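You operate a simulated robot arm through the tools that you are given. There is no shell and no other tool. Be economical: measure what you need, move in short steps, check, and stop when the job is done.

The job below is to be done with a simulated two-armed robot. You get a single attempt, and the scene is never put back.

Task
Pick the swarf off the cleaning bench with the magnet bar and release it into the swarf tray.
Fine: hold the bar steady on the tray's bars while you press its lever; bar back on the board. Set down upright: magnet bar. What is to be rubbed or washed off counts as gone when no trace of it is left.

It is judged by the outcome, as a careful person would: the job done as asked, and still so three seconds after it is handed in. It fails if anything else is knocked over, pushed out of place, dropped, spilled or broken.

Robot
Two 7-joint arms with two-finger parallel grippers on one trunk, on a base that drives. Base frame: it is fixed to the floor where the robot stands at the start and does not move with it; the origin is under the middle of the robot, x ahead of it, y to its left, z up; the surface under the hand at the start is at about z = 850. Units: mm, rad, N and s.
The left shoulder is at the start at [20, 170, 1278], the right one opposite. With the tool pointing down near the work surface each hand reaches from about 100 to 640 mm from the robot's upright axis, wherever it stands, measured 20 degrees to its own side. Places, roughly: bars of the swarf tray [200, 100, 800]; blue tub (24x20x18 cm) [500, 100, 200]; magnet bar lever [700, -100, 1100]; swarf [500, 0, 900]; swarf tray [200, 100, 800]. Payload 3.8 kg a hand.
The tool frame of a hand sits at the grasp point between the pads (the TCP): z along the fingers, y along the line on which they close. The tips reach 30 mm beyond it. The gripper opens to 110 mm. The fingers are 20 mm wide and 10 mm thick; the gripper's body (48 by 112 mm) begins 55 mm behind the TCP.
Orientation is that of the tool frame in the base frame, as [roll, pitch, yaw] about the fixed x, y, z axes, in that order (R = Rz(yaw) Ry(pitch) Rx(roll)). With the fingers straight down and closing along the base's y, the tool's x points along the base's -x, its y along +y and its z along -z.

Tools
- The arms move only by the tool apply_moves. It takes "left_motion", "right_motion" or both (then of equal length, played together; a hand with none holds still); each is a list of rows, each a list of 2 entries, a list of its own where there are three numbers: the shift along the tool's x, y, z in units of 25 mm (1.0 is 25 mm), then the turn, a rotation vector about the tool's x, y, z in units of 5 degrees (1.0 is 5 degrees). In form: [[[dx, dy, dz], [rx, ry, rz]], ...]. A call has 1 to 20 rows; each row shifts and turns the commanded pose from where the row before left it, along the tool's axes as they then stand. "left_claw" and "right_claw" are, for a hand that has rows, the opening, from 0 (shut) to 1 (fully open), set as the call begins (left out, the last holds). A call with a number of a shift or a turn outside -1 to 1 is refused whole. Rows are played at 5 a second. More than 50 mm and 0.15 rad between two rows, or a gripper value outside its range, and nothing of the call is played. A pose out of reach is approached as far as the arm can. The call stops where the force on the tool passes 90 N (or 10 N more than at its start, if that is more) or the arm is blocked; 0.2 s more then pass. The fingers move at their own pace (about 72 mm/s each) and stop on an object; they squeeze with about 23 N. The grip force told is the motor's: it shows also when the fingers shut on nothing. Time passes only in rows, and 0.2 s behind the last, so rows that do not move let the fingers close. It gives the time, the measured TCP pose, the force on the tool (base axes), the opening and the grip force at its end, in the units of the frame above (readings bear some noise), with the torque about the TCP (base axes, N m) and any sound that the robot's microphone picked up, and new pictures: "show" is both (left out), scene, wrist or none (wrist: the cameras of the hands that moved).
- Cameras (640 x 400 px; columns grow to the right, rows downward): "scene" is now at [104, 3.4, 1416.9]; the picture's right is [0.04, -1.00, 0.00], its down [-0.68, -0.03, -0.73] and it looks along [0.73, 0.03, -0.68] (base axes); focal length 214 px, centre (320, 200). "left" rides on the left gripper at [72, -17, -103] in its tool frame; the picture's right is [0.23, 0.97, 0.00], its down [-0.76, 0.18, -0.62] and it looks along [-0.61, 0.14, 0.78] (tool axes); focal length 222 px, centre (320, 200). "right" rides on the right gripper at [72, 17, -103] in its tool frame; the picture's right is [-0.23, 0.97, 0.00], its down [-0.76, -0.18, -0.62] and it looks along [-0.61, -0.14, 0.78] (tool axes); focal length 222 px, centre (320, 200).
- raise_lower(by): slides the trunk up (or, below 0, down) by that many mm; the arms and the scene camera ride with it, the base frame stays. It gives what a move gives, with no picture.
- steer(legs): drives the robot by 1 to 6 legs, each [ahead, turn to the left] in mm and rad, along the robot's own axes; the way and the turn of a leg run together, so that a leg with both is an arc; at most 1500 mm and 3.142 rad a leg. The arms and the cameras ride along, it lands a little off, and it stops where it bumps. It gives what a move gives, and a new picture of the scene camera.
- aim_head(pan, tilt): turns the head with the scene camera to pan (to the left, within 1.396 rad either way) and tilt (down, from -0.506 to 1.204), counted from straight ahead of the robot. It gives what a move gives, and a new picture of the scene camera.
- probe_pixels(camera, pixels): there is no depth. For up to 12 entries [column, row, z] of the newest picture of that camera ("zoom" is the newest enlarged one), the place [x, y] in the base frame at which the ray of that pixel passes the height z, good to about 2 mm. It takes no simulated time.
- zoom(camera, box): a new picture of the part [left, top, right, bottom] of that camera's present view, enlarged. It takes no simulated time.
- finish_job(): hands the job in; it is judged then, once.

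Go step by step. Measure first, check grasps and placings, and put right what went wrong. The budget is 80 turns and 260 pictures, counting those below and the enlarged ones. Unless the task says otherwise, let go and move clear before handing in, and close with one line.

The tools are called after "Emit:" by a JSON object that holds its "name" and its "arguments". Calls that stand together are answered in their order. apply_moves: Moves the arms, as the interface text tells. Its arguments: {"type":"object","properties":{"left_motion":{"type":"array","items":{"type":"array"}},"left_claw":{"type":"number"},"right_motion":{"type":"array","items":{"type":"array"}},"right_claw":{"type":"number"},"show":{"type":"string","enum":["both","scene","wrist","none"]}},"required":[]} The other tools are called the same way: raise_lower (by) slides the trunk up or down; steer (legs) drives the base; aim_head (pan, tilt) turns the head that bears the scene camera; probe_pixels (camera, pixels) gives the place at which the rays of pixels pass given heights; zoom (camera, box) takes an enlarged picture of a part of a camera's view; finish_job () hands the job in.

At the start:

```text
clock: 0.0
left_tool_pos: [499.4, 237.5, 1272.4]
left_tcp_rot: [3.142, 0.001, 3.142]
left_contact_force: [0.2, 0.3, -0.7]
left_wrist_torque: [0.03, -0.01, -0.01]
left_gripper_width: 109.8
left_grasp_force: 0.0
right_tool_pos: [401.5, -128.3, 1339.8]
right_tcp_rot: [-3.141, 0.0, 3.14]
right_contact_force: [-1.2, 0.0, 0.7]
right_wrist_torque: [0.01, -0.03, -0.02]
right_gripper_width: 109.9
right_grasp_force: 0.1
trunk travel left (down, up): [-375.0, 195.0]
robot x, y, heading: [3.7, 2.6, -0.0]
head pan, tilt: [0.045, 0.75]
```

scene: 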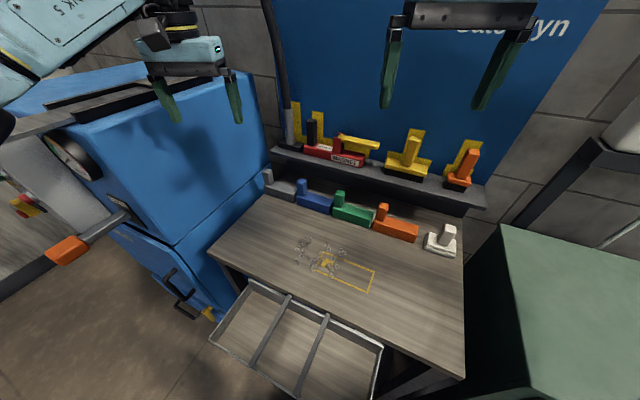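
right: 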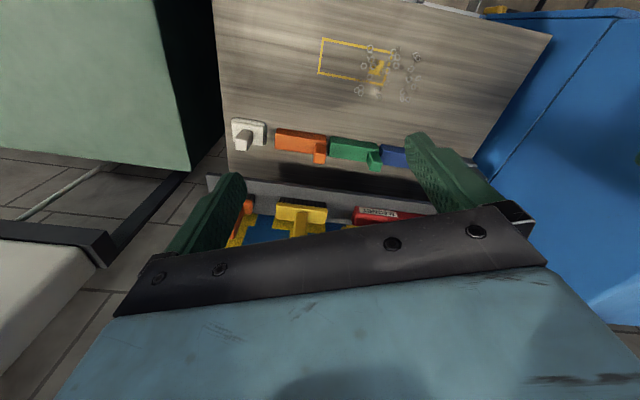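
left: 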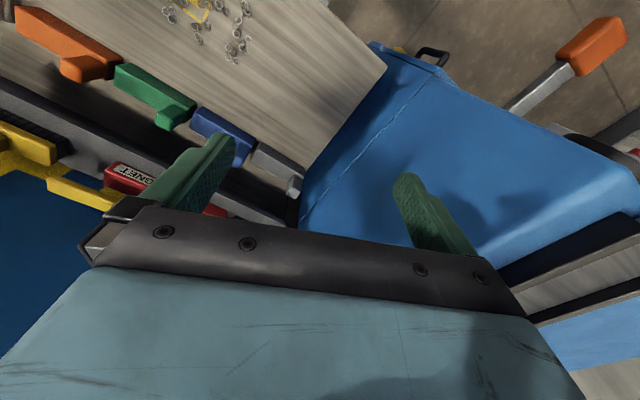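

The scene shows a red "MAGNET" bar on the board's ledge at about (335,150), swarf at (320,260), and a tray with bars at (300,340). I'll zoom in on each.

Emit:
{"name": "zoom", "arguments": {"camera": "scene", "box": [250, 80, 500, 236]}}

Emit:
{"name": "zoom", "arguments": {"camera": "scene", "box": [200, 220, 480, 395]}}

Emit:
{"name": "zoom", "arguments": {"camera": "scene", "box": [270, 110, 390, 185]}}

```text
2.56 times, centred on (375, 158) of scene
```

zoom: 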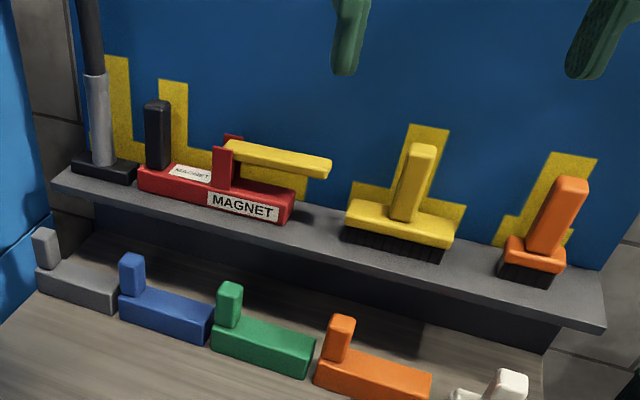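

```text
2.29 times, centred on (340, 308) of scene
```

zoom: 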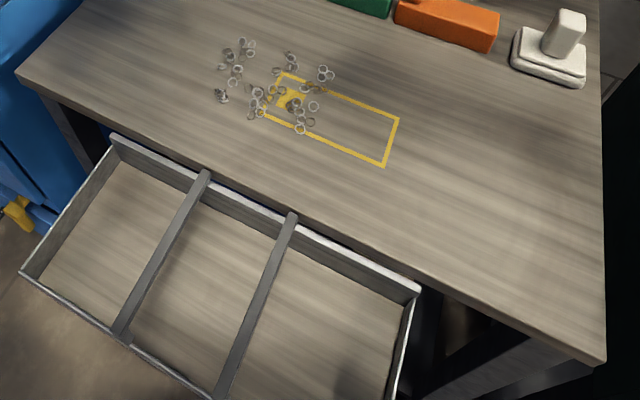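

```text
5.33 times, centred on (330, 148) of scene
```

zoom: 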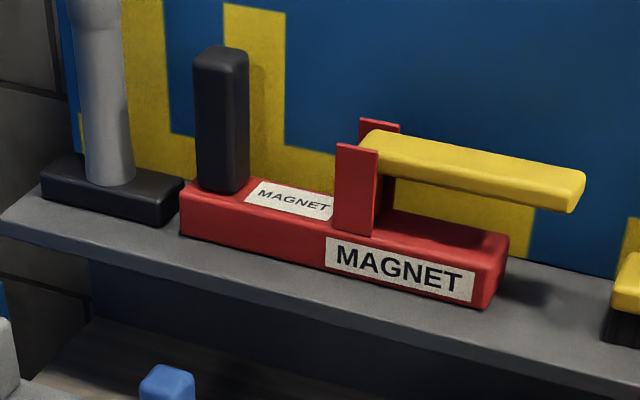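

I can make out the handle (black post, left), the yellow lever (right) and the body. Next I'll triangulate the heights by probing the same points from two cameras.

Emit:
{"name": "probe_pixels", "arguments": {"camera": "scene", "pixels": [[375, 272.5, 850], [375, 272.5, 900], [368.5, 293.5, 850], [368.5, 293.5, 900], [441, 247, 850], [441, 247, 900]]}}

Emit:
{"name": "probe_pixels", "arguments": {"camera": "right", "pixels": [[318, 75, 850], [318, 75, 900], [322, 38, 850], [322, 38, 900]]}}

Emit:
{"name": "zoom", "arguments": {"camera": "left", "box": [0, 100, 320, 300]}}

Emit:
{"name": "zoom", "arguments": {"camera": "right", "box": [200, 10, 520, 230]}}

```text
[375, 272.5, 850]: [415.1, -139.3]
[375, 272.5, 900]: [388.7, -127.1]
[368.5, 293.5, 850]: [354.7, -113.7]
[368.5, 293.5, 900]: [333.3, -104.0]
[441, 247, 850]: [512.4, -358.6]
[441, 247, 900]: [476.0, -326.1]
```

```text
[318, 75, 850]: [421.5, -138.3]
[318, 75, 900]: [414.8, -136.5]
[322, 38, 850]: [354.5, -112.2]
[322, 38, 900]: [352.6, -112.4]
```

```text
2.00 times, centred on (160, 200) of left
```

zoom: 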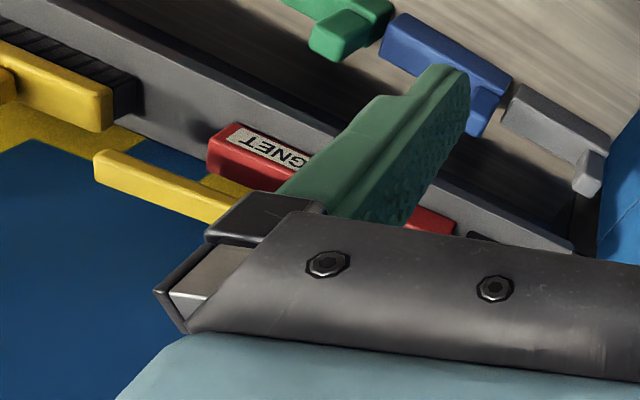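

```text
1.82 times, centred on (360, 120) of right
```

zoom: 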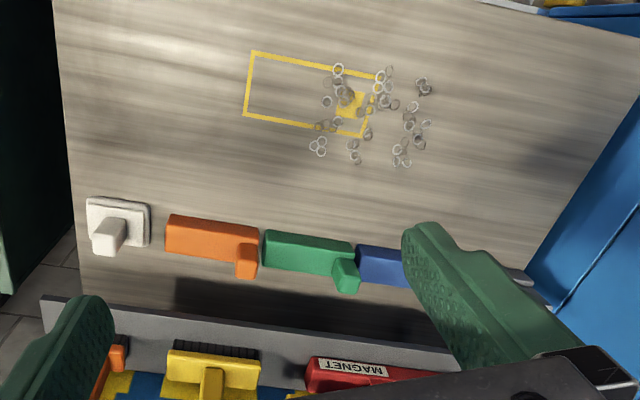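

Bench top is about z = 850. Next I'll triangulate the magnet bar and shelf from the scene and left cameras.

Emit:
{"name": "probe_pixels", "arguments": {"camera": "scene", "pixels": [[360.8, 168.3, 900], [360.8, 168.3, 950], [360.8, 168.3, 1000], [361.3, 158.9, 950], [361.3, 158.9, 1000], [361.3, 158.9, 1050], [304, 155, 950], [304, 155, 1000], [378, 150, 1000], [378, 150, 1050], [378, 150, 1100]]}}

Emit:
{"name": "probe_pixels", "arguments": {"camera": "left", "pixels": [[114, 161.5, 900], [114, 161.5, 950], [114, 161.5, 1000], [103.5, 171, 950], [103.5, 171, 1000], [103.5, 171, 1050], [47, 182, 1000], [47, 182, 1050], [47, 182, 1100]]}}

```text
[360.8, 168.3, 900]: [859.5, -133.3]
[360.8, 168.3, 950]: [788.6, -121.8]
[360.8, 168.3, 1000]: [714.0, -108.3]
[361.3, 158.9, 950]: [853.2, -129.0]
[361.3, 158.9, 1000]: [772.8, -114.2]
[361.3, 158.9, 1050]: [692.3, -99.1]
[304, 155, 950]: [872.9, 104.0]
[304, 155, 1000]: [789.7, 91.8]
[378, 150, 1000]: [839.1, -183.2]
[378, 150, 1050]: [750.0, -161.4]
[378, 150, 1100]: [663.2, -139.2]
```

```text
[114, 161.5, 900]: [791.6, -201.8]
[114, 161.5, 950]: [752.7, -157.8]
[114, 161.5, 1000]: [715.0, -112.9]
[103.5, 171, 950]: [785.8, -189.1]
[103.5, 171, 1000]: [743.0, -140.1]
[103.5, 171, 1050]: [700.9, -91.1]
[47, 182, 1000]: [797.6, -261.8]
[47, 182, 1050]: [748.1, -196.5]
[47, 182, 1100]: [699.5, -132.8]
```

The bar's bottom is at about z = 1002 and its right-front corner at about (712,-110). The bench is turned about 0.38 rad. Next I'll look down at the tray and clearance ahead of the base, then right.

Emit:
{"name": "aim_head", "arguments": {"pan": 0.0, "tilt": 1.2}}

```text
clock: 0.9
left_tool_pos: [498.2, 236.6, 1272.9]
left_tcp_rot: [-3.141, -0.001, -3.141]
left_contact_force: [0.4, 0.0, 0.6]
left_wrist_torque: [0.02, 0.02, 0.0]
left_gripper_width: 110.2
left_grasp_force: 0.0
right_tool_pos: [402.2, -129.4, 1340.3]
right_tcp_rot: [-3.141, 0.002, -3.14]
right_contact_force: [-0.2, 0.6, -0.3]
right_wrist_torque: [-0.03, 0.03, -0.04]
right_gripper_width: 109.9
right_grasp_force: 0.1
trunk travel left (down, up): [-375.0, 195.0]
robot x, y, heading: [1.3, 0.2, 0.005]
head pan, tilt: [0.0, 1.201]
```

scene: 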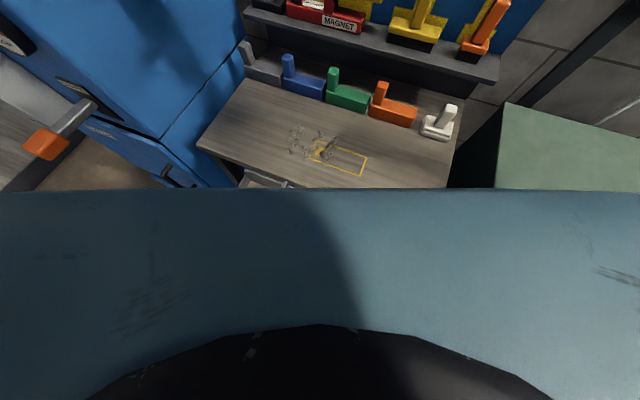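

The chest hides the near view, so I'll use a milder tilt.

Emit:
{"name": "aim_head", "arguments": {"pan": 0.0, "tilt": 0.85}}

Emit:
{"name": "apply_moves", "arguments": {"right_motion": [[[0, 0, 0], [0, 0, 0]]], "show": "wrist"}}

```text
clock: 1.7
left_tool_pos: [498.9, 236.2, 1272.8]
left_tcp_rot: [3.14, 0.001, -3.142]
left_contact_force: [0.8, 0.2, 0.1]
left_wrist_torque: [-0.01, -0.01, 0.02]
left_gripper_width: 110.1
left_grasp_force: 0.1
right_tool_pos: [403.0, -128.4, 1340.0]
right_tcp_rot: [-3.141, 0.0, -3.141]
right_contact_force: [0.7, -0.4, -0.2]
right_wrist_torque: [0.03, -0.01, 0.0]
right_gripper_width: 110.0
right_grasp_force: 0.1
trunk travel left (down, up): [-375.0, 195.0]
robot x, y, heading: [0.8, 2.5, -0.003]
head pan, tilt: [0.0, 0.85]
```

scene: 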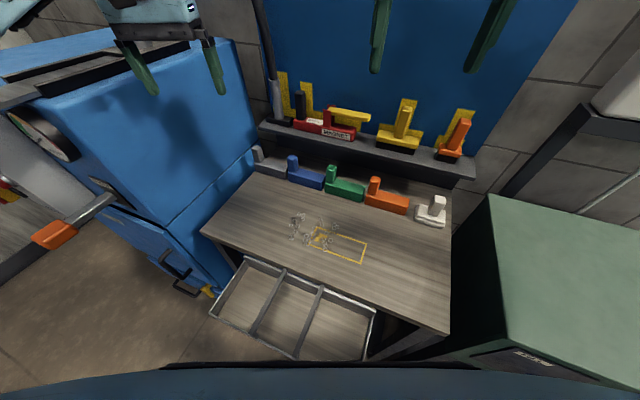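

```text
clock: 2.1
left_tool_pos: [499.2, 237.3, 1272.3]
left_tcp_rot: [-3.141, 0.001, -3.141]
left_contact_force: [0.0, 0.4, 0.3]
left_wrist_torque: [0.0, 0.03, 0.01]
left_gripper_width: 109.8
left_grasp_force: 0.0
right_tool_pos: [401.4, -128.3, 1339.9]
right_tcp_rot: [-3.141, 0.0, -3.141]
right_contact_force: [-0.1, -0.7, -0.8]
right_wrist_torque: [-0.01, 0.02, 0.02]
right_gripper_width: 110.3
right_grasp_force: 0.0
trunk travel left (down, up): [-375.0, 195.0]
robot x, y, heading: [-1.4, -0.7, 0.003]
head pan, tilt: [0.0, 0.85]
```

right: 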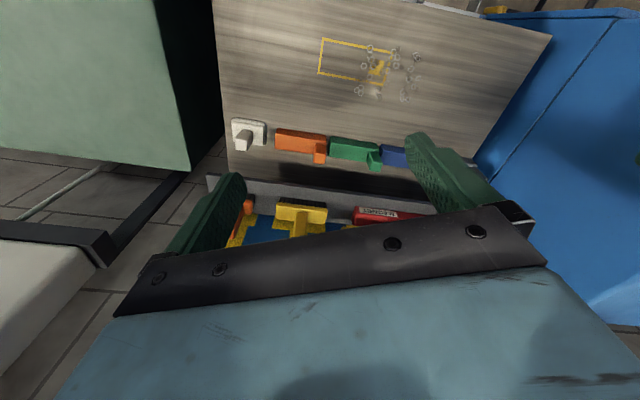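

The tray is now fully visible. I'll probe its corners, its bars and the bench edge.

Emit:
{"name": "probe_pixels", "arguments": {"camera": "scene", "pixels": [[246, 258, 800], [375, 311, 800], [211, 313, 800], [362, 360, 800], [284, 271, 800], [321, 288, 800], [252, 332, 800], [297, 354, 800], [446, 332, 850], [203, 232, 850], [300, 220, 850], [335, 235, 850]]}}

Emit:
{"name": "zoom", "arguments": {"camera": "scene", "box": [200, 200, 400, 370]}}

```text
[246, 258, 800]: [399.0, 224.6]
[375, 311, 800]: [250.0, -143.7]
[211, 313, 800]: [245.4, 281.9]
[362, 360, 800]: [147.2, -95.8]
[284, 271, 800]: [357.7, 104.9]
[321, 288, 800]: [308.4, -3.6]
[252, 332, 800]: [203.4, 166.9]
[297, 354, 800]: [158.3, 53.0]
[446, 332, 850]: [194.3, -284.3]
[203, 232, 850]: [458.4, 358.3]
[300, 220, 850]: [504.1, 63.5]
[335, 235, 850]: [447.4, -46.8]
```

```text
2.35 times, centred on (300, 285) of scene
```

zoom: 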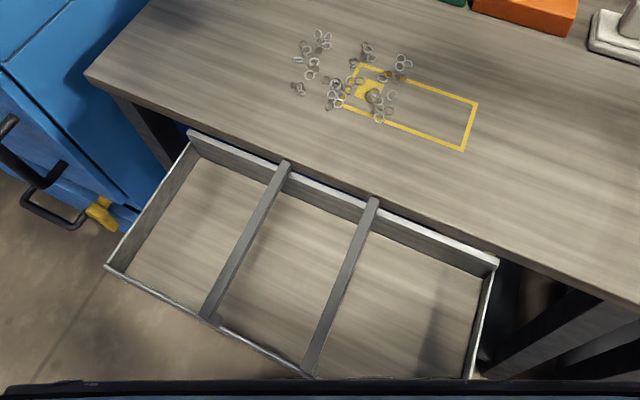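

The tray's near edge sits right beneath my chest, so driving ahead is out; turning may still be possible. I'll point the left hand at the bar (yaw to the bench, tilt 45° forward) to view and measure it.

Emit:
{"name": "apply_moves", "arguments": {"left_motion": [[[0, 0, 0], [0, 0, 0.88]], [[0, 0, 0], [0, 0, 0.88]], [[0, 0, 0], [0, 0, 0.88]], [[0, 0, 0], [0, 0, 0.88]], [[0, 0, 0], [0, 0, 0.88]], [[0, 0, 0], [0, -1, 0]], [[0, 0, 0], [0, -1, 0]], [[0, 0, 0], [0, -1, 0]], [[0, 0, 0], [0, -1, 0]], [[0, 0, 0], [0, -1, 0]], [[0, 0, 0], [0, -1, 0]], [[0, 0, 0], [0, -1, 0]], [[0, 0, 0], [0, -1, 0]], [[0, 0, 0], [0, -1, 0]]], "show": "wrist"}}

```text
clock: 5.1
left_tool_pos: [499.8, 237.8, 1273.7]
left_tcp_rot: [3.141, 0.787, 2.761]
left_contact_force: [0.3, -0.5, -0.6]
left_wrist_torque: [-0.01, -0.03, 0.03]
left_gripper_width: 109.8
left_grasp_force: 0.1
right_tool_pos: [400.8, -128.1, 1341.8]
right_tcp_rot: [3.14, -0.002, 3.141]
right_contact_force: [1.0, 1.1, -0.1]
right_wrist_torque: [0.01, -0.02, 0.02]
right_gripper_width: 110.2
right_grasp_force: 0.1
trunk travel left (down, up): [-375.0, 195.0]
robot x, y, heading: [-1.0, -0.2, -0.0]
head pan, tilt: [0.0, 0.85]
```

left: 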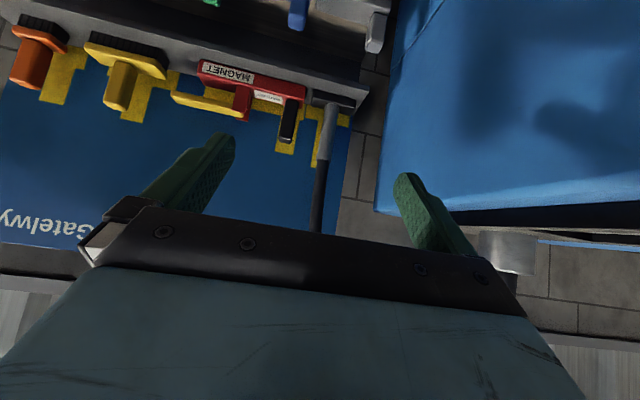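

The left camera now sees the whole bar. I'll zoom in for exact pixels.

Emit:
{"name": "zoom", "arguments": {"camera": "left", "box": [150, 40, 374, 180]}}

Emit:
{"name": "zoom", "arguments": {"camera": "scene", "box": [250, 75, 390, 162]}}

```text
2.86 times, centred on (262, 110) of left
```

zoom: 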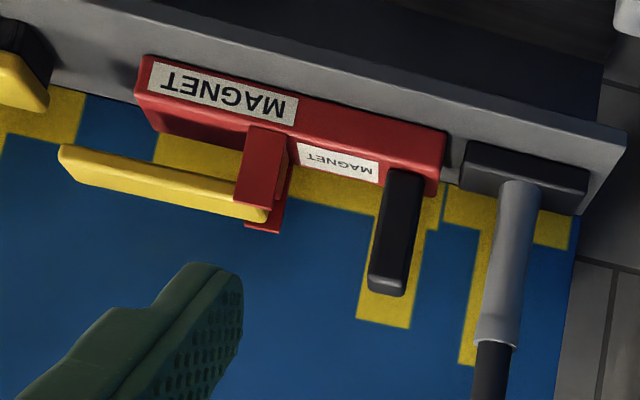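

```text
4.57 times, centred on (320, 118) of scene
```

zoom: 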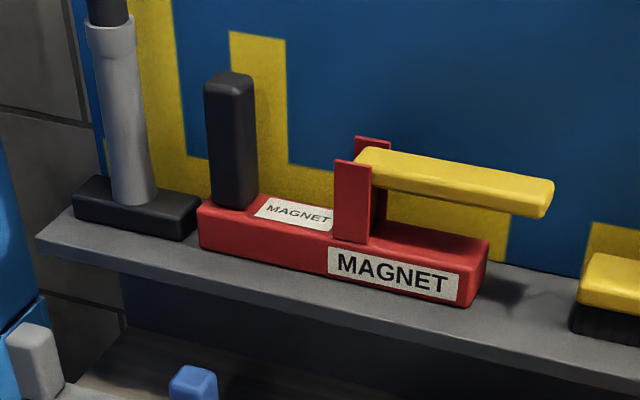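

Emit:
{"name": "probe_pixels", "arguments": {"camera": "left", "pixels": [[201.1, 60.3, 980], [201.1, 60.3, 1020], [306.1, 87.2, 980], [306.1, 87.2, 1020], [285.1, 139.8, 1100], [285.1, 139.8, 1150], [172, 97.8, 1060], [172, 97.8, 1100], [333, 118, 1010], [333, 118, 1030], [327, 96, 1000], [327, 96, 1020]]}}

Emit:
{"name": "probe_pixels", "arguments": {"camera": "scene", "pixels": [[351.5, 141.2, 980], [351.5, 141.2, 1020], [294, 128.3, 980], [294, 128.3, 1020], [300.1, 91.3, 1100], [300.1, 91.3, 1150], [369.2, 117.6, 1060], [369.2, 117.6, 1100], [274, 70, 1150], [274, 70, 1200]]}}

```text
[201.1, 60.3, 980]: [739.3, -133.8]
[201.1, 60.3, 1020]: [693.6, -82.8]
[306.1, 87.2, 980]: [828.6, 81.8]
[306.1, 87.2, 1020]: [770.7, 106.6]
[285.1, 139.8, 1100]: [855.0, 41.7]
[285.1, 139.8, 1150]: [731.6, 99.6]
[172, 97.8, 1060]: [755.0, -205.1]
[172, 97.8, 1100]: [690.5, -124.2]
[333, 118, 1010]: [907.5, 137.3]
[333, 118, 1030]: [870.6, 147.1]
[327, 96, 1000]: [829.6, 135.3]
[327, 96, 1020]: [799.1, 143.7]
```

```text
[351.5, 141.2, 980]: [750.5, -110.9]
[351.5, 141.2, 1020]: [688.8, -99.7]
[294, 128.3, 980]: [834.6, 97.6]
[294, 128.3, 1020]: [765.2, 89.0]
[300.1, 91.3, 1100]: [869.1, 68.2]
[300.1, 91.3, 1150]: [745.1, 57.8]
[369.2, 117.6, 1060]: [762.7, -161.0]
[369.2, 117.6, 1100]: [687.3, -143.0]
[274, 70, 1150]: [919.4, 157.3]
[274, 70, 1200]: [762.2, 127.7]
```

Triangulation gives shelf z ≈ 1001, bar 217 long at 0.418 rad, post centre ≈ (814,64) with its top at 1120, and lever tip ≈ (710,-148,1088). I'll triangulate the silhouette on the board behind to find the wall's clearance.

Emit:
{"name": "probe_pixels", "arguments": {"camera": "left", "pixels": [[275.3, 151.8, 1120], [275.3, 151.8, 1150], [294.2, 155.1, 1120], [294.2, 155.1, 1150], [330, 85, 1000], [350, 118, 1000], [368, 88, 1000]]}}

Emit:
{"name": "probe_pixels", "arguments": {"camera": "scene", "pixels": [[300.1, 81.2, 1120], [300.1, 81.2, 1150], [312.8, 83.2, 1120], [312.8, 83.2, 1150]]}}

```text
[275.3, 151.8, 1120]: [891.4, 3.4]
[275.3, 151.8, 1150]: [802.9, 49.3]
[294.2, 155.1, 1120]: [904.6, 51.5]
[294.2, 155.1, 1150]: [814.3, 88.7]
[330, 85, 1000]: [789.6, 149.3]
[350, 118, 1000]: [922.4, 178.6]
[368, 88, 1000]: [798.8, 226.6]
```

```text
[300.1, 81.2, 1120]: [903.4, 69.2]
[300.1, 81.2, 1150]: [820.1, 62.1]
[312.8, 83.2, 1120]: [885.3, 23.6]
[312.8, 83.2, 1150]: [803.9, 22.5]
```

The wall is about 49 mm behind the post's centre, so a 45° tilted grasp fits. I'll move the left hand to a pre-grasp 100 mm short of the post along the finger axis and see whether it reaches without turning.

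Emit:
{"name": "apply_moves", "arguments": {"left_motion": [[[0, 0, 0], [0.31, 0, 0.31]], [[-0.354, -0.104, 0.888], [0, 0, 0]], [[-0.354, -0.104, 0.888], [0, 0, 0]], [[-0.354, -0.104, 0.888], [0, 0, 0]], [[-0.354, -0.104, 0.888], [0, 0, 0]], [[-0.354, -0.104, 0.888], [0, 0, 0]], [[-0.354, -0.104, 0.888], [0, 0, 0]], [[-0.354, -0.104, 0.888], [0, 0, 0]], [[-0.354, -0.104, 0.888], [0, 0, 0]], [[-0.354, -0.104, 0.888], [0, 0, 0]], [[-0.354, -0.104, 0.888], [0, 0, 0]], [[-0.354, -0.104, 0.888], [0, 0, 0]], [[-0.354, -0.104, 0.888], [0, 0, 0]], [[-0.354, -0.104, 0.888], [0, 0, 0]], [[0, 0, 0], [0, 0, 0]]], "left_claw": 0.6, "show": "both"}}

```text
clock: 8.3
left_tool_pos: [735.5, 94.6, 1153.9]
left_tcp_rot: [-3.141, 0.786, 2.722]
left_contact_force: [-0.9, 0.4, 0.3]
left_wrist_torque: [0.0, -0.01, -0.01]
left_gripper_width: 66.1
left_grasp_force: 0.1
left hand out of reach, approached as far as the arm can: row 14
right_tool_pos: [401.8, -129.1, 1340.7]
right_tcp_rot: [-3.141, -0.001, -3.141]
right_contact_force: [0.1, -0.1, 0.2]
right_wrist_torque: [0.0, 0.01, -0.02]
right_gripper_width: 110.2
right_grasp_force: 0.0
trunk travel left (down, up): [-375.0, 195.0]
robot x, y, heading: [0.2, -0.2, 0.002]
head pan, tilt: [0.0, 0.85]
```

scene: 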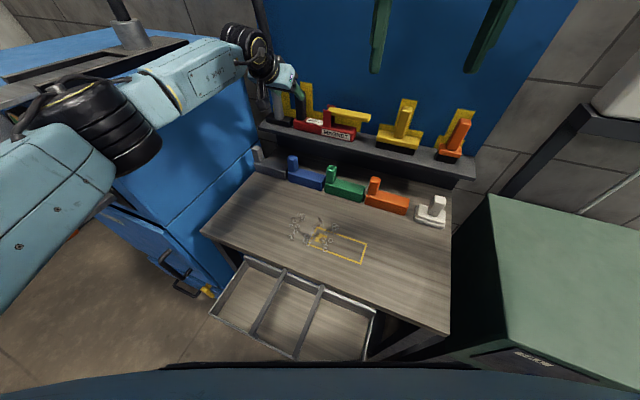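
left: 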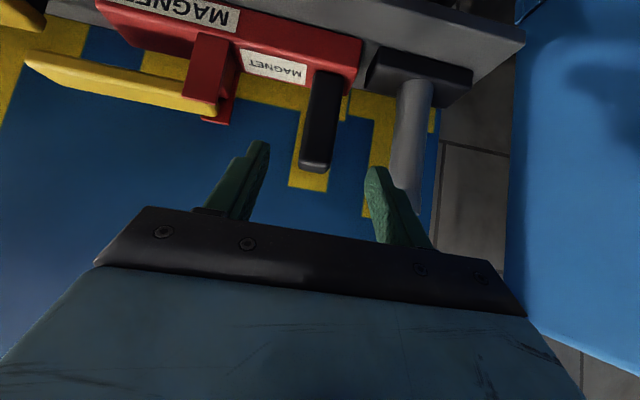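

The arm tops out about 15 mm short even of the pre-grasp. I'll retract, then turn the robot right in place, which brings the left shoulder forward.

Emit:
{"name": "apply_moves", "arguments": {"left_motion": [[[0, 0, -1], [0, 0, 0]], [[0, 0, -1], [0, 0, 0]], [[0, 0, -1], [0, 0, 0]], [[0, 0, -1], [0, 0, 0]], [[0, 0, -1], [0, 0, 0]], [[0, 0, -1], [0, 0, 0]], [[0, 0, -1], [0, 0, 0]], [[0, 0, -1], [0, 0, 0]]], "show": "none"}}

Emit:
{"name": "steer", "arguments": {"legs": [[0, -0.4]]}}

```text
clock: 10.1
left_tool_pos: [605.2, 153.1, 1296.9]
left_tcp_rot: [3.141, 0.784, 2.719]
left_contact_force: [0.3, 0.3, 0.8]
left_wrist_torque: [-0.04, -0.02, 0.0]
left_gripper_width: 66.0
left_grasp_force: 0.0
right_tool_pos: [402.6, -129.0, 1339.8]
right_tcp_rot: [-3.14, -0.002, 3.141]
right_contact_force: [0.0, -0.3, 0.2]
right_wrist_torque: [0.02, -0.01, 0.0]
right_gripper_width: 109.9
right_grasp_force: 0.1
trunk travel left (down, up): [-375.0, 195.0]
robot x, y, heading: [-3.2, 3.5, 0.001]
head pan, tilt: [0.0, 0.85]
```

```text
clock: 11.7
left_tool_pos: [616.4, -99.6, 1295.5]
left_tcp_rot: [-3.141, 0.785, 2.311]
left_contact_force: [0.6, 0.1, 0.4]
left_wrist_torque: [0.04, 0.03, -0.01]
left_gripper_width: 65.9
left_grasp_force: 0.0
right_tool_pos: [316.7, -277.3, 1340.1]
right_tcp_rot: [-3.141, 0.001, 2.734]
right_contact_force: [-0.5, -0.4, -0.1]
right_wrist_torque: [0.05, -0.01, 0.01]
right_gripper_width: 109.8
right_grasp_force: 0.0
trunk travel left (down, up): [-375.0, 195.0]
robot x, y, heading: [-1.5, 1.1, -0.406]
head pan, tilt: [0.0, 0.85]
```

scene: 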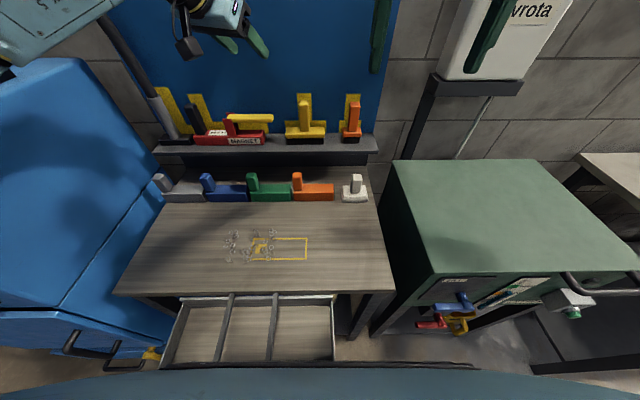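

The turn was clean and I'm now square to the bench. I'll turn a further 0.4 for reach.

Emit:
{"name": "steer", "arguments": {"legs": [[0, -0.4]]}}

```text
clock: 13.3
left_tool_pos: [533.9, -326.5, 1295.7]
left_tcp_rot: [3.141, 0.785, 1.922]
left_contact_force: [0.4, -0.7, -1.0]
left_wrist_torque: [-0.02, 0.0, -0.02]
left_gripper_width: 65.8
left_grasp_force: 0.0
right_tool_pos: [188.6, -378.1, 1340.1]
right_tcp_rot: [-3.141, 0.0, 2.345]
right_contact_force: [0.7, 0.5, -0.4]
right_wrist_torque: [0.01, -0.03, -0.02]
right_gripper_width: 110.0
right_grasp_force: 0.0
trunk travel left (down, up): [-375.0, 195.0]
robot x, y, heading: [-0.1, 0.2, -0.795]
head pan, tilt: [0.0, 0.85]
```

scene: 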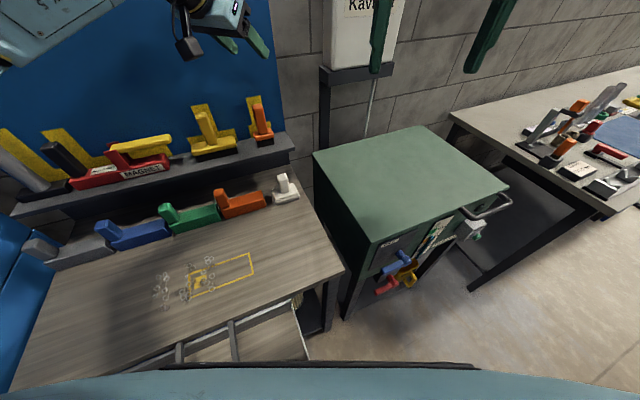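

I'll now swing the left hand's yaw back to bench-square and travel along the board at height, then descend to the pre-grasp.

Emit:
{"name": "apply_moves", "arguments": {"left_motion": [[[0, 0, 0], [-0.722, 0, -0.722]], [[0, 0, 0], [-0.722, 0, -0.722]], [[0, 0, 0], [-0.722, 0, -0.722]], [[0, 0, 0], [-0.722, 0, -0.722]], [[0, 0, 0], [-0.722, 0, -0.722]], [[0, 0, 0], [-0.722, 0, -0.722]], [[0, 0, 0], [-0.722, 0, -0.722]], [[0, 0, 0], [-0.722, 0, -0.722]], [[0, 0, 0], [-0.722, 0, -0.722]], [[0, 0.985, 0], [0, 0, 0]], [[0, 0.985, 0], [0, 0, 0]], [[0, 0.985, 0], [0, 0, 0]], [[0, 0.985, 0], [0, 0, 0]], [[0, 0.985, 0], [0, 0, 0]], [[0, 0.985, 0], [0, 0, 0]], [[0, 0.985, 0], [0, 0, 0]], [[0, 0.985, 0], [0, 0, 0]], [[0, 0.985, 0], [0, 0, 0]], [[0, 0.985, 0], [0, 0, 0]]], "show": "none"}}

Emit:
{"name": "apply_moves", "arguments": {"left_motion": [[[0, 0.985, 0], [0, 0, 0]], [[0, 0.985, 0], [0, 0, 0]], [[0, 0.985, 0], [0, 0, 0]], [[0, 0.985, 0], [0, 0, 0]], [[0, 0.985, 0], [0, 0, 0]], [[0, 0.985, 0], [0, 0, 0]], [[0, 0.985, 0], [0, 0, 0]], [[0, 0.985, 0], [0, 0, 0]], [[0, 0.985, 0], [0, 0, 0]], [[0.676, 0, 0.96], [0, 0, 0]], [[0.676, 0, 0.96], [0, 0, 0]], [[0.676, 0, 0.96], [0, 0, 0]], [[0.676, 0, 0.96], [0, 0, 0]], [[0.676, 0, 0.96], [0, 0, 0]], [[0, 0, 0], [0, 0, 0]]], "show": "wrist"}}

```text
clock: 17.3
left_tool_pos: [633.3, -102.6, 1295.7]
left_tcp_rot: [-3.139, 0.785, 2.724]
left_contact_force: [0.6, -0.1, 0.8]
left_wrist_torque: [0.0, -0.02, -0.01]
left_gripper_width: 65.9
left_grasp_force: 0.0
right_tool_pos: [188.4, -376.4, 1341.1]
right_tcp_rot: [-3.141, 0.001, 2.345]
right_contact_force: [0.2, 0.1, 0.1]
right_wrist_torque: [-0.04, 0.01, -0.04]
right_gripper_width: 109.7
right_grasp_force: 0.0
trunk travel left (down, up): [-375.0, 195.0]
robot x, y, heading: [0.3, -1.6, -0.796]
head pan, tilt: [0.0, 0.85]
```

```text
clock: 20.5
left_tool_pos: [745.1, 91.5, 1150.5]
left_tcp_rot: [-3.14, 0.786, 2.725]
left_contact_force: [-0.5, -0.4, -0.1]
left_wrist_torque: [0.03, 0.0, 0.04]
left_gripper_width: 66.0
left_grasp_force: 0.1
right_tool_pos: [189.1, -376.5, 1340.3]
right_tcp_rot: [3.142, 0.001, 2.346]
right_contact_force: [1.4, 0.2, -0.6]
right_wrist_torque: [-0.01, -0.05, 0.02]
right_gripper_width: 110.1
right_grasp_force: 0.1
trunk travel left (down, up): [-375.0, 195.0]
robot x, y, heading: [-2.6, 3.0, -0.794]
head pan, tilt: [0.0, 0.85]
```

left: 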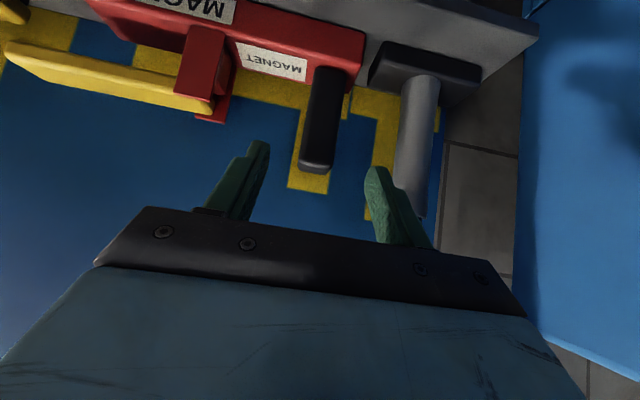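

Pre-grasp reached. I'll check the post's place with this close view.

Emit:
{"name": "probe_pixels", "arguments": {"camera": "left", "pixels": [[301, 160, 1120], [332, 165, 1120], [316, 172, 1120], [314, 68, 1040], [342, 75, 1040], [360, 62, 1040], [352, 90, 1040], [263, 145, 1140], [372, 170, 1140]]}}

Emit:
{"name": "zoom", "arguments": {"camera": "left", "box": [200, 30, 440, 230]}}

```text
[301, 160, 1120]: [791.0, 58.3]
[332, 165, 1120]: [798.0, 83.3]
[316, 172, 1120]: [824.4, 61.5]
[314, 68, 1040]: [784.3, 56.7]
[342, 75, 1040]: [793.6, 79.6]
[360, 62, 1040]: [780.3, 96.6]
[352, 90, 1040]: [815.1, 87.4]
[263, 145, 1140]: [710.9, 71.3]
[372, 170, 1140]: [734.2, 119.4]
```

```text
2.00 times, centred on (320, 130) of left
```

zoom: 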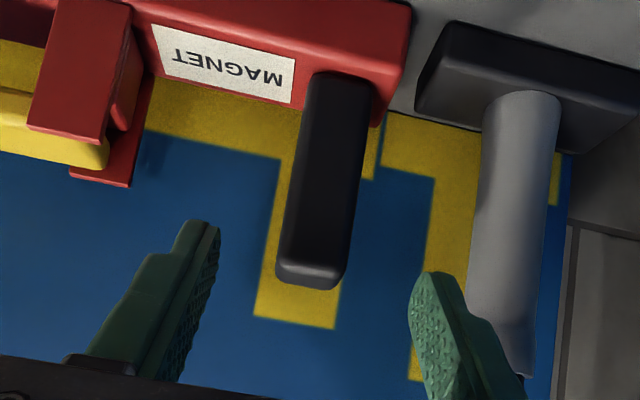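

The post centre comes out at about (806,64), straight down the finger axis. I'll advance 97 mm, then close.

Emit:
{"name": "apply_moves", "arguments": {"left_motion": [[[0, 0, 0.776], [0, 0, 0]], [[0, 0, 0.776], [0, 0, 0]], [[0, 0, 0.776], [0, 0, 0]], [[0, 0, 0.776], [0, 0, 0]], [[0.1, 0, 0.776], [0, 0, 0]], [[0, 0, 0], [0, 0, 0]]], "show": "wrist"}}

```text
clock: 21.9
left_tool_pos: [806.3, 64.8, 1079.7]
left_tcp_rot: [3.141, 0.784, 2.725]
left_contact_force: [-0.5, -1.1, 0.2]
left_wrist_torque: [0.02, -0.02, -0.01]
left_gripper_width: 66.1
left_grasp_force: 0.0
right_tool_pos: [188.1, -376.9, 1340.3]
right_tcp_rot: [-3.141, 0.0, 2.345]
right_contact_force: [0.1, 0.0, -0.6]
right_wrist_torque: [-0.04, 0.01, -0.02]
right_gripper_width: 110.0
right_grasp_force: 0.0
trunk travel left (down, up): [-375.0, 195.0]
robot x, y, heading: [0.7, -0.0, -0.797]
head pan, tilt: [0.0, 0.85]
```

left: 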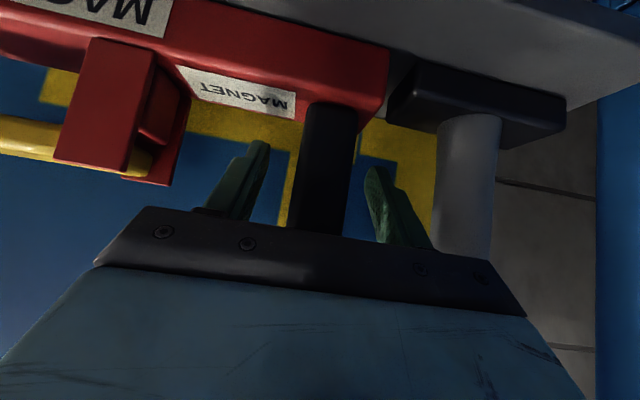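

The post is between the fingers, so I'll close on it.

Emit:
{"name": "apply_moves", "arguments": {"left_motion": [[[0, 0, 0], [0, 0, 0]], [[0, 0, 0], [0, 0, 0]], [[0, 0, 0], [0, 0, 0]], [[0, 0, 0], [0, 0, 0]], [[0, 0, 0], [0, 0, 0]], [[0, 0, 0], [0, 0, 0]]], "left_claw": 0, "show": "wrist"}}

```text
clock: 23.3
left_tool_pos: [805.0, 64.3, 1079.7]
left_tcp_rot: [-3.141, 0.785, 2.725]
left_contact_force: [-0.7, 0.0, 0.4]
left_wrist_torque: [0.14, -0.09, 0.02]
left_gripper_width: 30.0
left_grasp_force: 22.7
right_tool_pos: [188.9, -377.4, 1339.8]
right_tcp_rot: [-3.141, 0.0, 2.345]
right_contact_force: [-0.9, 0.1, -0.1]
right_wrist_torque: [-0.02, -0.04, -0.01]
right_gripper_width: 110.1
right_grasp_force: 0.0
trunk travel left (down, up): [-375.0, 195.0]
robot x, y, heading: [-2.3, -1.8, -0.795]
head pan, tilt: [0.0, 0.85]
```

left: 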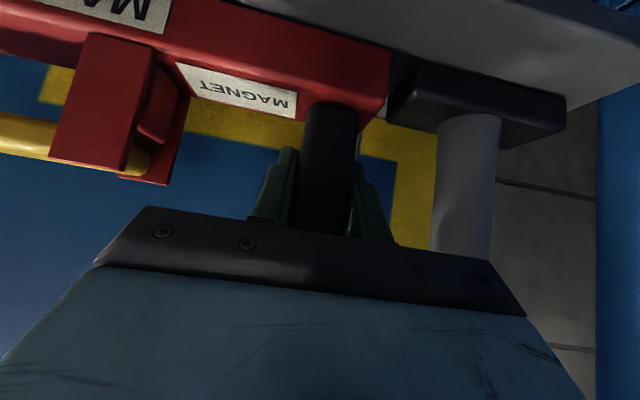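

Gripped at 30 mm. I'll lift 40 mm and check for drooping.

Emit:
{"name": "apply_moves", "arguments": {"left_motion": [[[-0.28, 0, -0.28], [0, 0, 0]], [[-0.28, 0, -0.28], [0, 0, 0]], [[-0.28, 0, -0.28], [0, 0, 0]], [[-0.28, 0, -0.28], [0, 0, 0]], [[0, 0, 0], [0, 0, 0]]], "show": "both"}}

```text
clock: 24.5
left_tool_pos: [807.2, 64.1, 1121.1]
left_tcp_rot: [-3.14, 0.785, 2.723]
left_contact_force: [0.4, -0.8, -2.9]
left_wrist_torque: [0.15, -0.04, 0.02]
left_gripper_width: 29.9
left_grasp_force: 22.4
right_tool_pos: [188.0, -376.6, 1339.9]
right_tcp_rot: [3.14, 0.002, 2.346]
right_contact_force: [0.4, -0.2, 0.5]
right_wrist_torque: [-0.01, -0.04, 0.01]
right_gripper_width: 110.1
right_grasp_force: 0.0
trunk travel left (down, up): [-375.0, 195.0]
robot x, y, heading: [-1.4, -1.4, -0.8]
head pan, tilt: [0.0, 0.85]
```

scene: 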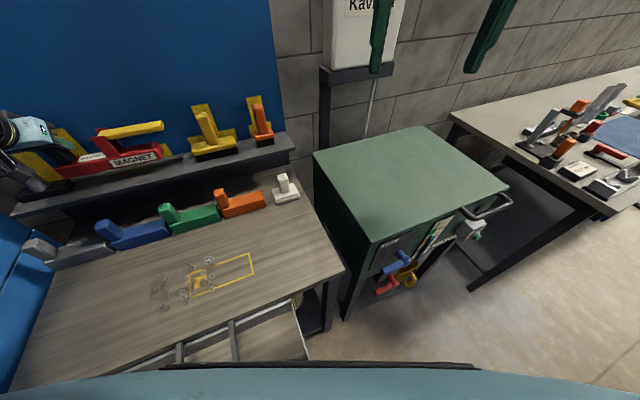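
left: 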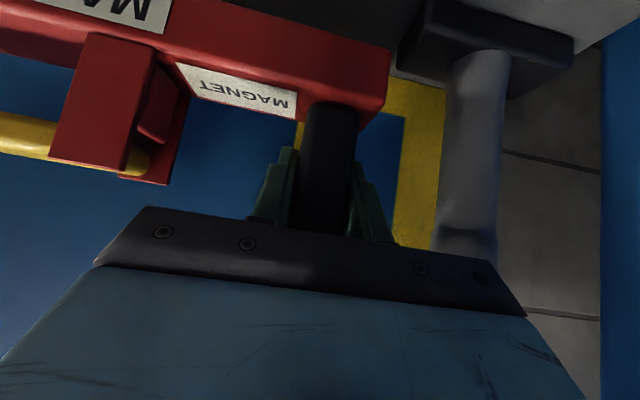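

It holds with no droop (about 3 N, and the bar's bottom is 79 mm below the TCP). I'll measure the swarf spread.

Emit:
{"name": "zoom", "arguments": {"camera": "scene", "box": [120, 230, 280, 330]}}

Emit:
{"name": "probe_pixels", "arguments": {"camera": "scene", "pixels": [[150, 275, 850], [165, 310, 850], [210, 258, 850], [217, 283, 850], [185, 298, 850], [180, 265, 850], [250, 252, 850], [256, 272, 850], [188, 275, 850], [194, 298, 850]]}}

```text
4.00 times, centred on (200, 280) of scene
```

zoom: 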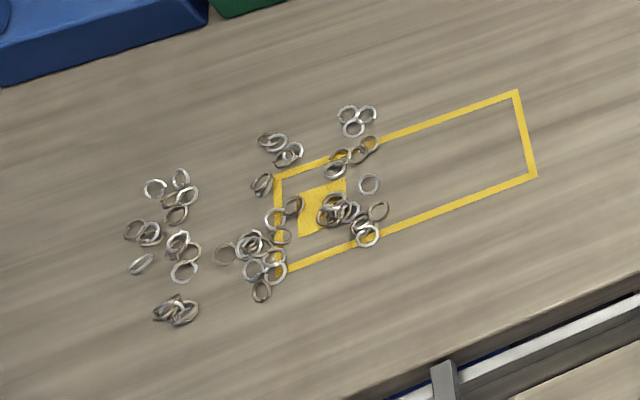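

```text
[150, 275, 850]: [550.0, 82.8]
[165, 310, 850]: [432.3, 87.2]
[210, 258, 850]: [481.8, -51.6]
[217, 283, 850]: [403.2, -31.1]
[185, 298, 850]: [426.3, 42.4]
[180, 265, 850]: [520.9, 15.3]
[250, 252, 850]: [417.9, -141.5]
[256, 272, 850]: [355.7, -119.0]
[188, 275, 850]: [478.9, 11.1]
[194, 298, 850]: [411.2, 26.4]
```

Emit:
{"name": "probe_pixels", "arguments": {"camera": "scene", "pixels": [[208.7, 260, 855], [211, 268, 855], [212.5, 285.5, 855], [188.7, 267.5, 855], [185.5, 295.5, 855], [185.5, 303, 855], [164.5, 277.5, 855], [158, 276.5, 855], [156, 289, 855], [155, 296, 855], [164.5, 308, 855], [215, 280, 855]]}}

```text
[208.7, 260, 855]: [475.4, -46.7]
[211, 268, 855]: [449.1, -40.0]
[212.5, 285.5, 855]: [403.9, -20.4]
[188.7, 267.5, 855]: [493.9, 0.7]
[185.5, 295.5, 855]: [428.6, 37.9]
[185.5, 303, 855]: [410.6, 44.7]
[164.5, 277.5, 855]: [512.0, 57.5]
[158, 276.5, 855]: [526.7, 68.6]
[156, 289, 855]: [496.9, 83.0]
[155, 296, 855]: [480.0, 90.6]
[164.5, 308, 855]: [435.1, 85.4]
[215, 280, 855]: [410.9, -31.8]
```

Swarf spans about 147 × 110 mm, so the bar (217 × 46) will need about three presses. I'll back the bar off the board, carry it to the right, then turn the robot back to heading 0 for bench and tray work.

Emit:
{"name": "apply_moves", "arguments": {"left_motion": [[[-0.57, 0, -0.57], [0, 0, 0]], [[0.672, 0, -0.672], [0, 0, 0]], [[0.672, 0, -0.672], [0, 0, 0]], [[0.672, 0, -0.672], [0, 0, 0]], [[0.672, 0, -0.672], [0, 0, 0]], [[0.672, 0, -0.672], [0, 0, 0]], [[0.672, 0, -0.672], [0, 0, 0]], [[0.672, 0, -0.672], [0, 0, 0]], [[0.672, 0, -0.672], [0, 0, 0]], [[0.672, 0, -0.672], [0, 0, 0]]], "show": "none"}}

Emit:
{"name": "apply_moves", "arguments": {"left_motion": [[[0, -0.976, 0], [0, 0, 0]], [[0, -0.976, 0], [0, 0, 0]], [[0, -0.976, 0], [0, 0, 0]], [[0, -0.976, 0], [0, 0, 0]], [[0, -0.976, 0], [0, 0, 0]], [[0, -0.976, 0], [0, 0, 0]], [[0, -0.976, 0], [0, 0, 0]], [[0, -0.976, 0], [0, 0, 0]], [[0, -0.976, 0], [0, 0, 0]], [[0, -0.976, 0], [0, 0, 0]], [[0, -0.976, 0], [0, 0, 0]], [[0, -0.976, 0], [0, 0, 0]], [[0, -0.976, 0], [0, 0, 0]], [[0, -0.976, 0], [0, 0, 0]], [[0, -0.976, 0], [0, 0, 0]], [[0, -0.976, 0], [0, 0, 0]], [[0, -0.976, 0], [0, 0, 0]], [[0, -0.976, 0], [0, 0, 0]]], "show": "both"}}

```text
clock: 26.7
left_tool_pos: [609.3, 150.9, 1140.2]
left_tcp_rot: [-3.139, 0.786, 2.728]
left_contact_force: [-0.4, 0.2, -2.9]
left_wrist_torque: [0.12, -0.11, -0.01]
left_gripper_width: 30.0
left_grasp_force: 23.6
right_tool_pos: [188.3, -376.7, 1341.6]
right_tcp_rot: [3.141, 0.0, 2.345]
right_contact_force: [0.4, -0.3, -0.2]
right_wrist_torque: [-0.01, 0.01, 0.03]
right_gripper_width: 110.1
right_grasp_force: 0.1
trunk travel left (down, up): [-375.0, 195.0]
robot x, y, heading: [-0.1, 2.5, -0.791]
head pan, tilt: [0.0, 0.85]
```

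```text
clock: 30.5
left_tool_pos: [431.0, -254.5, 1137.8]
left_tcp_rot: [-3.142, 0.784, 2.724]
left_contact_force: [-0.4, 0.3, -2.2]
left_wrist_torque: [0.23, -0.09, 0.03]
left_gripper_width: 29.9
left_grasp_force: 23.4
right_tool_pos: [188.6, -377.9, 1339.6]
right_tcp_rot: [-3.14, 0.001, 2.344]
right_contact_force: [0.3, -0.5, -1.1]
right_wrist_torque: [-0.02, -0.01, -0.03]
right_gripper_width: 110.2
right_grasp_force: 0.1
trunk travel left (down, up): [-375.0, 195.0]
robot x, y, heading: [0.7, 0.9, -0.791]
head pan, tilt: [0.0, 0.85]
```

scene: 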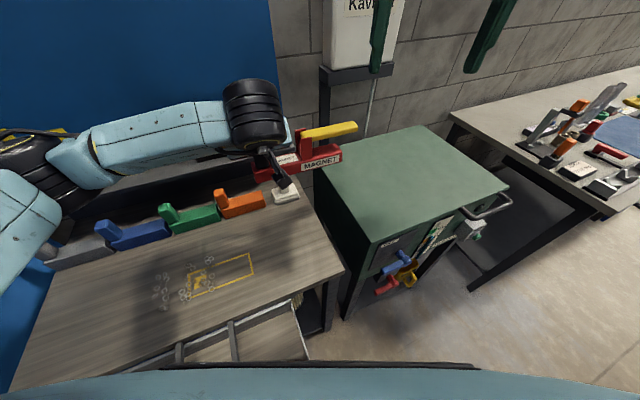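
left: 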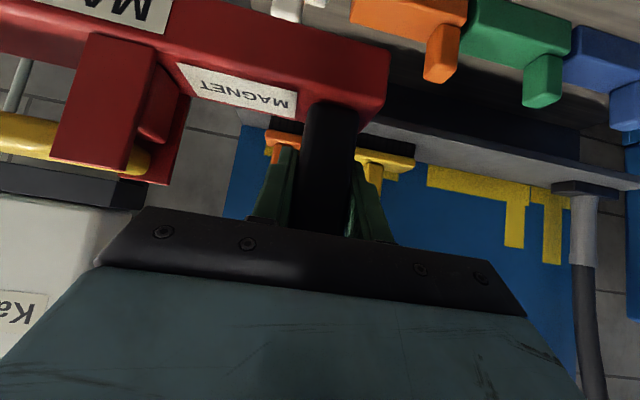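

The bar is steady. I'll turn left 0.8 back to heading 0, in two halves.

Emit:
{"name": "steer", "arguments": {"legs": [[0, 0.4], [0, 0.395]]}}

```text
clock: 33.3
left_tool_pos: [483.5, 128.9, 1138.2]
left_tcp_rot: [-3.141, 0.785, -2.768]
left_contact_force: [0.0, 0.8, -2.4]
left_wrist_torque: [0.16, 0.07, 0.01]
left_gripper_width: 30.1
left_grasp_force: 22.7
right_tool_pos: [401.0, -130.2, 1339.3]
right_tcp_rot: [-3.141, 0.0, 3.135]
right_contact_force: [1.6, 0.4, 0.4]
right_wrist_torque: [-0.02, 0.02, 0.02]
right_gripper_width: 110.1
right_grasp_force: 0.0
trunk travel left (down, up): [-375.0, 195.0]
robot x, y, heading: [-0.0, 0.4, -0.004]
head pan, tilt: [0.0, 0.85]
```

scene: 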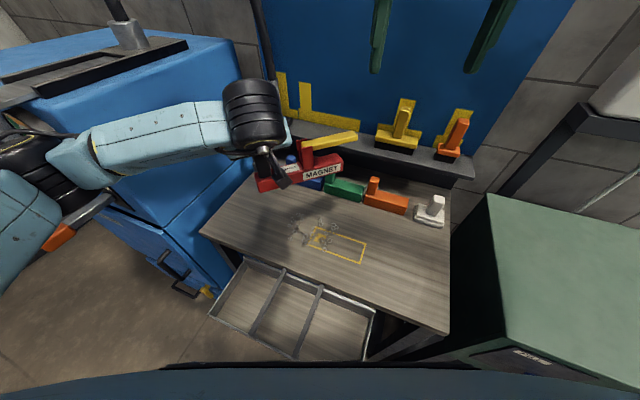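

Back at heading 0. I'll yaw the bar to bench-square and lower it to 25 mm above the far strip of swarf.

Emit:
{"name": "apply_moves", "arguments": {"left_motion": [[[0, 0, 0], [0.712, 0, 0.712]], [[0, 0, 0], [0.712, 0, 0.712]], [[0, 0, 0], [0.712, 0, 0.712]], [[0, 0, 0], [0.712, 0, 0.712]], [[0, 0, 0], [0.712, 0, 0.712]], [[0, 0, 0], [0.712, 0, 0.712]], [[0, 0, 0], [0.712, 0, 0.712]], [[0, 0, 0], [0.712, 0, 0.712]], [[0, 0, 0], [0.712, 0, 0.712]], [[0.5, -0.0955, 0.801], [0, 0, 0]], [[0.5, -0.0955, 0.801], [0, 0, 0]], [[0.5, -0.0955, 0.801], [0, 0, 0]], [[0.5, -0.0955, 0.801], [0, 0, 0]], [[0.5, -0.0955, 0.801], [0, 0, 0]], [[0.5, -0.0955, 0.801], [0, 0, 0]], [[0.5, -0.0955, 0.801], [0, 0, 0]], [[0.5, -0.0955, 0.801], [0, 0, 0]], [[0, 0, 0], [0, 0, 0]]], "show": "both"}}

```text
clock: 37.1
left_tool_pos: [515.8, 94.3, 954.7]
left_tcp_rot: [3.141, 0.787, 2.726]
left_contact_force: [-0.6, 0.6, -1.2]
left_wrist_torque: [-0.02, -0.04, 0.02]
left_gripper_width: 30.0
left_grasp_force: 23.1
right_tool_pos: [401.4, -131.7, 1340.0]
right_tcp_rot: [-3.14, 0.0, 3.136]
right_contact_force: [0.5, -0.8, -0.9]
right_wrist_torque: [-0.04, 0.03, 0.0]
right_gripper_width: 109.9
right_grasp_force: 0.0
trunk travel left (down, up): [-375.0, 195.0]
robot x, y, heading: [3.5, -0.2, -0.005]
head pan, tilt: [0.0, 0.85]
```

scene: 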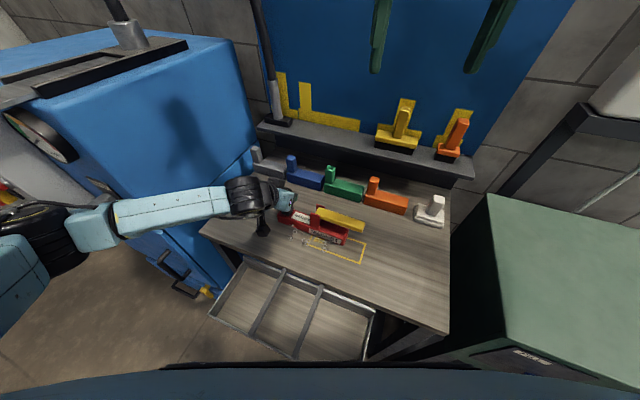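
left: 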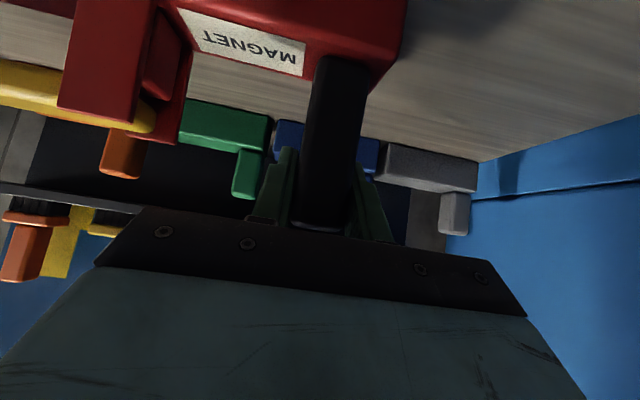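

The post seems to have shifted in the grip (its top shows at left-camera (318,225)) and the force is lower. I'll look closer.

Emit:
{"name": "zoom", "arguments": {"camera": "left", "box": [40, 0, 440, 250]}}

Emit:
{"name": "zoom", "arguments": {"camera": "scene", "box": [220, 160, 400, 272]}}

```text
1.60 times, centred on (240, 125) of left
```

zoom: 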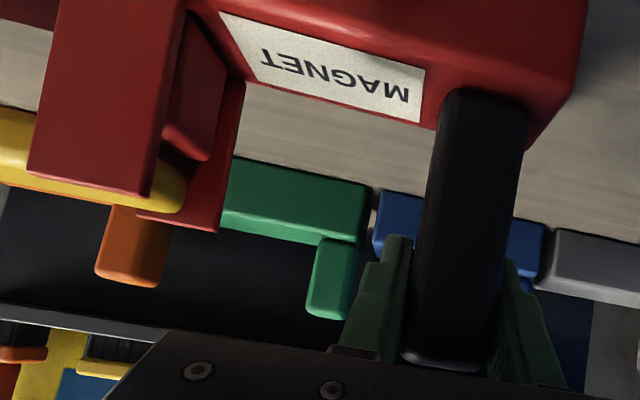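

```text
3.56 times, centred on (310, 216) of scene
```

zoom: 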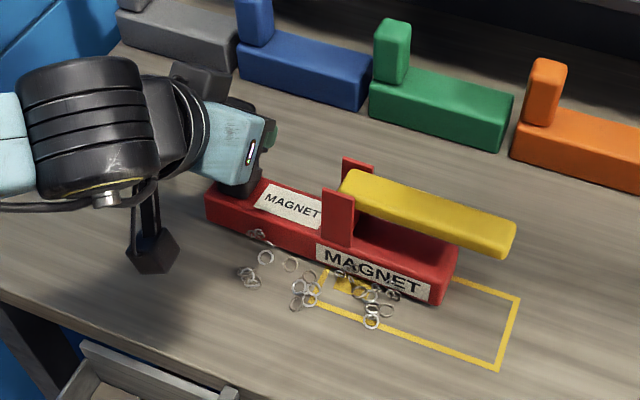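

Emit:
{"name": "probe_pixels", "arguments": {"camera": "scene", "pixels": [[341.5, 244.7, 850], [341.5, 244.7, 875], [278.3, 223.6, 850], [278.3, 223.6, 875]]}}

Emit:
{"name": "probe_pixels", "arguments": {"camera": "left", "pixels": [[318, 228, 980], [318, 228, 990], [318, 228, 1000], [398, 72, 900], [398, 52, 900]]}}

```text
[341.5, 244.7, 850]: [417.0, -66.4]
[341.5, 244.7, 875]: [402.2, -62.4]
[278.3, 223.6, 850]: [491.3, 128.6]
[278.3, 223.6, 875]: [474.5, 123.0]
```

```text
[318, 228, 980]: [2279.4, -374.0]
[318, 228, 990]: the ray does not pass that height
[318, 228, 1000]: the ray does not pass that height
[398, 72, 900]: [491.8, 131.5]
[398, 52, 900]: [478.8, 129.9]
```

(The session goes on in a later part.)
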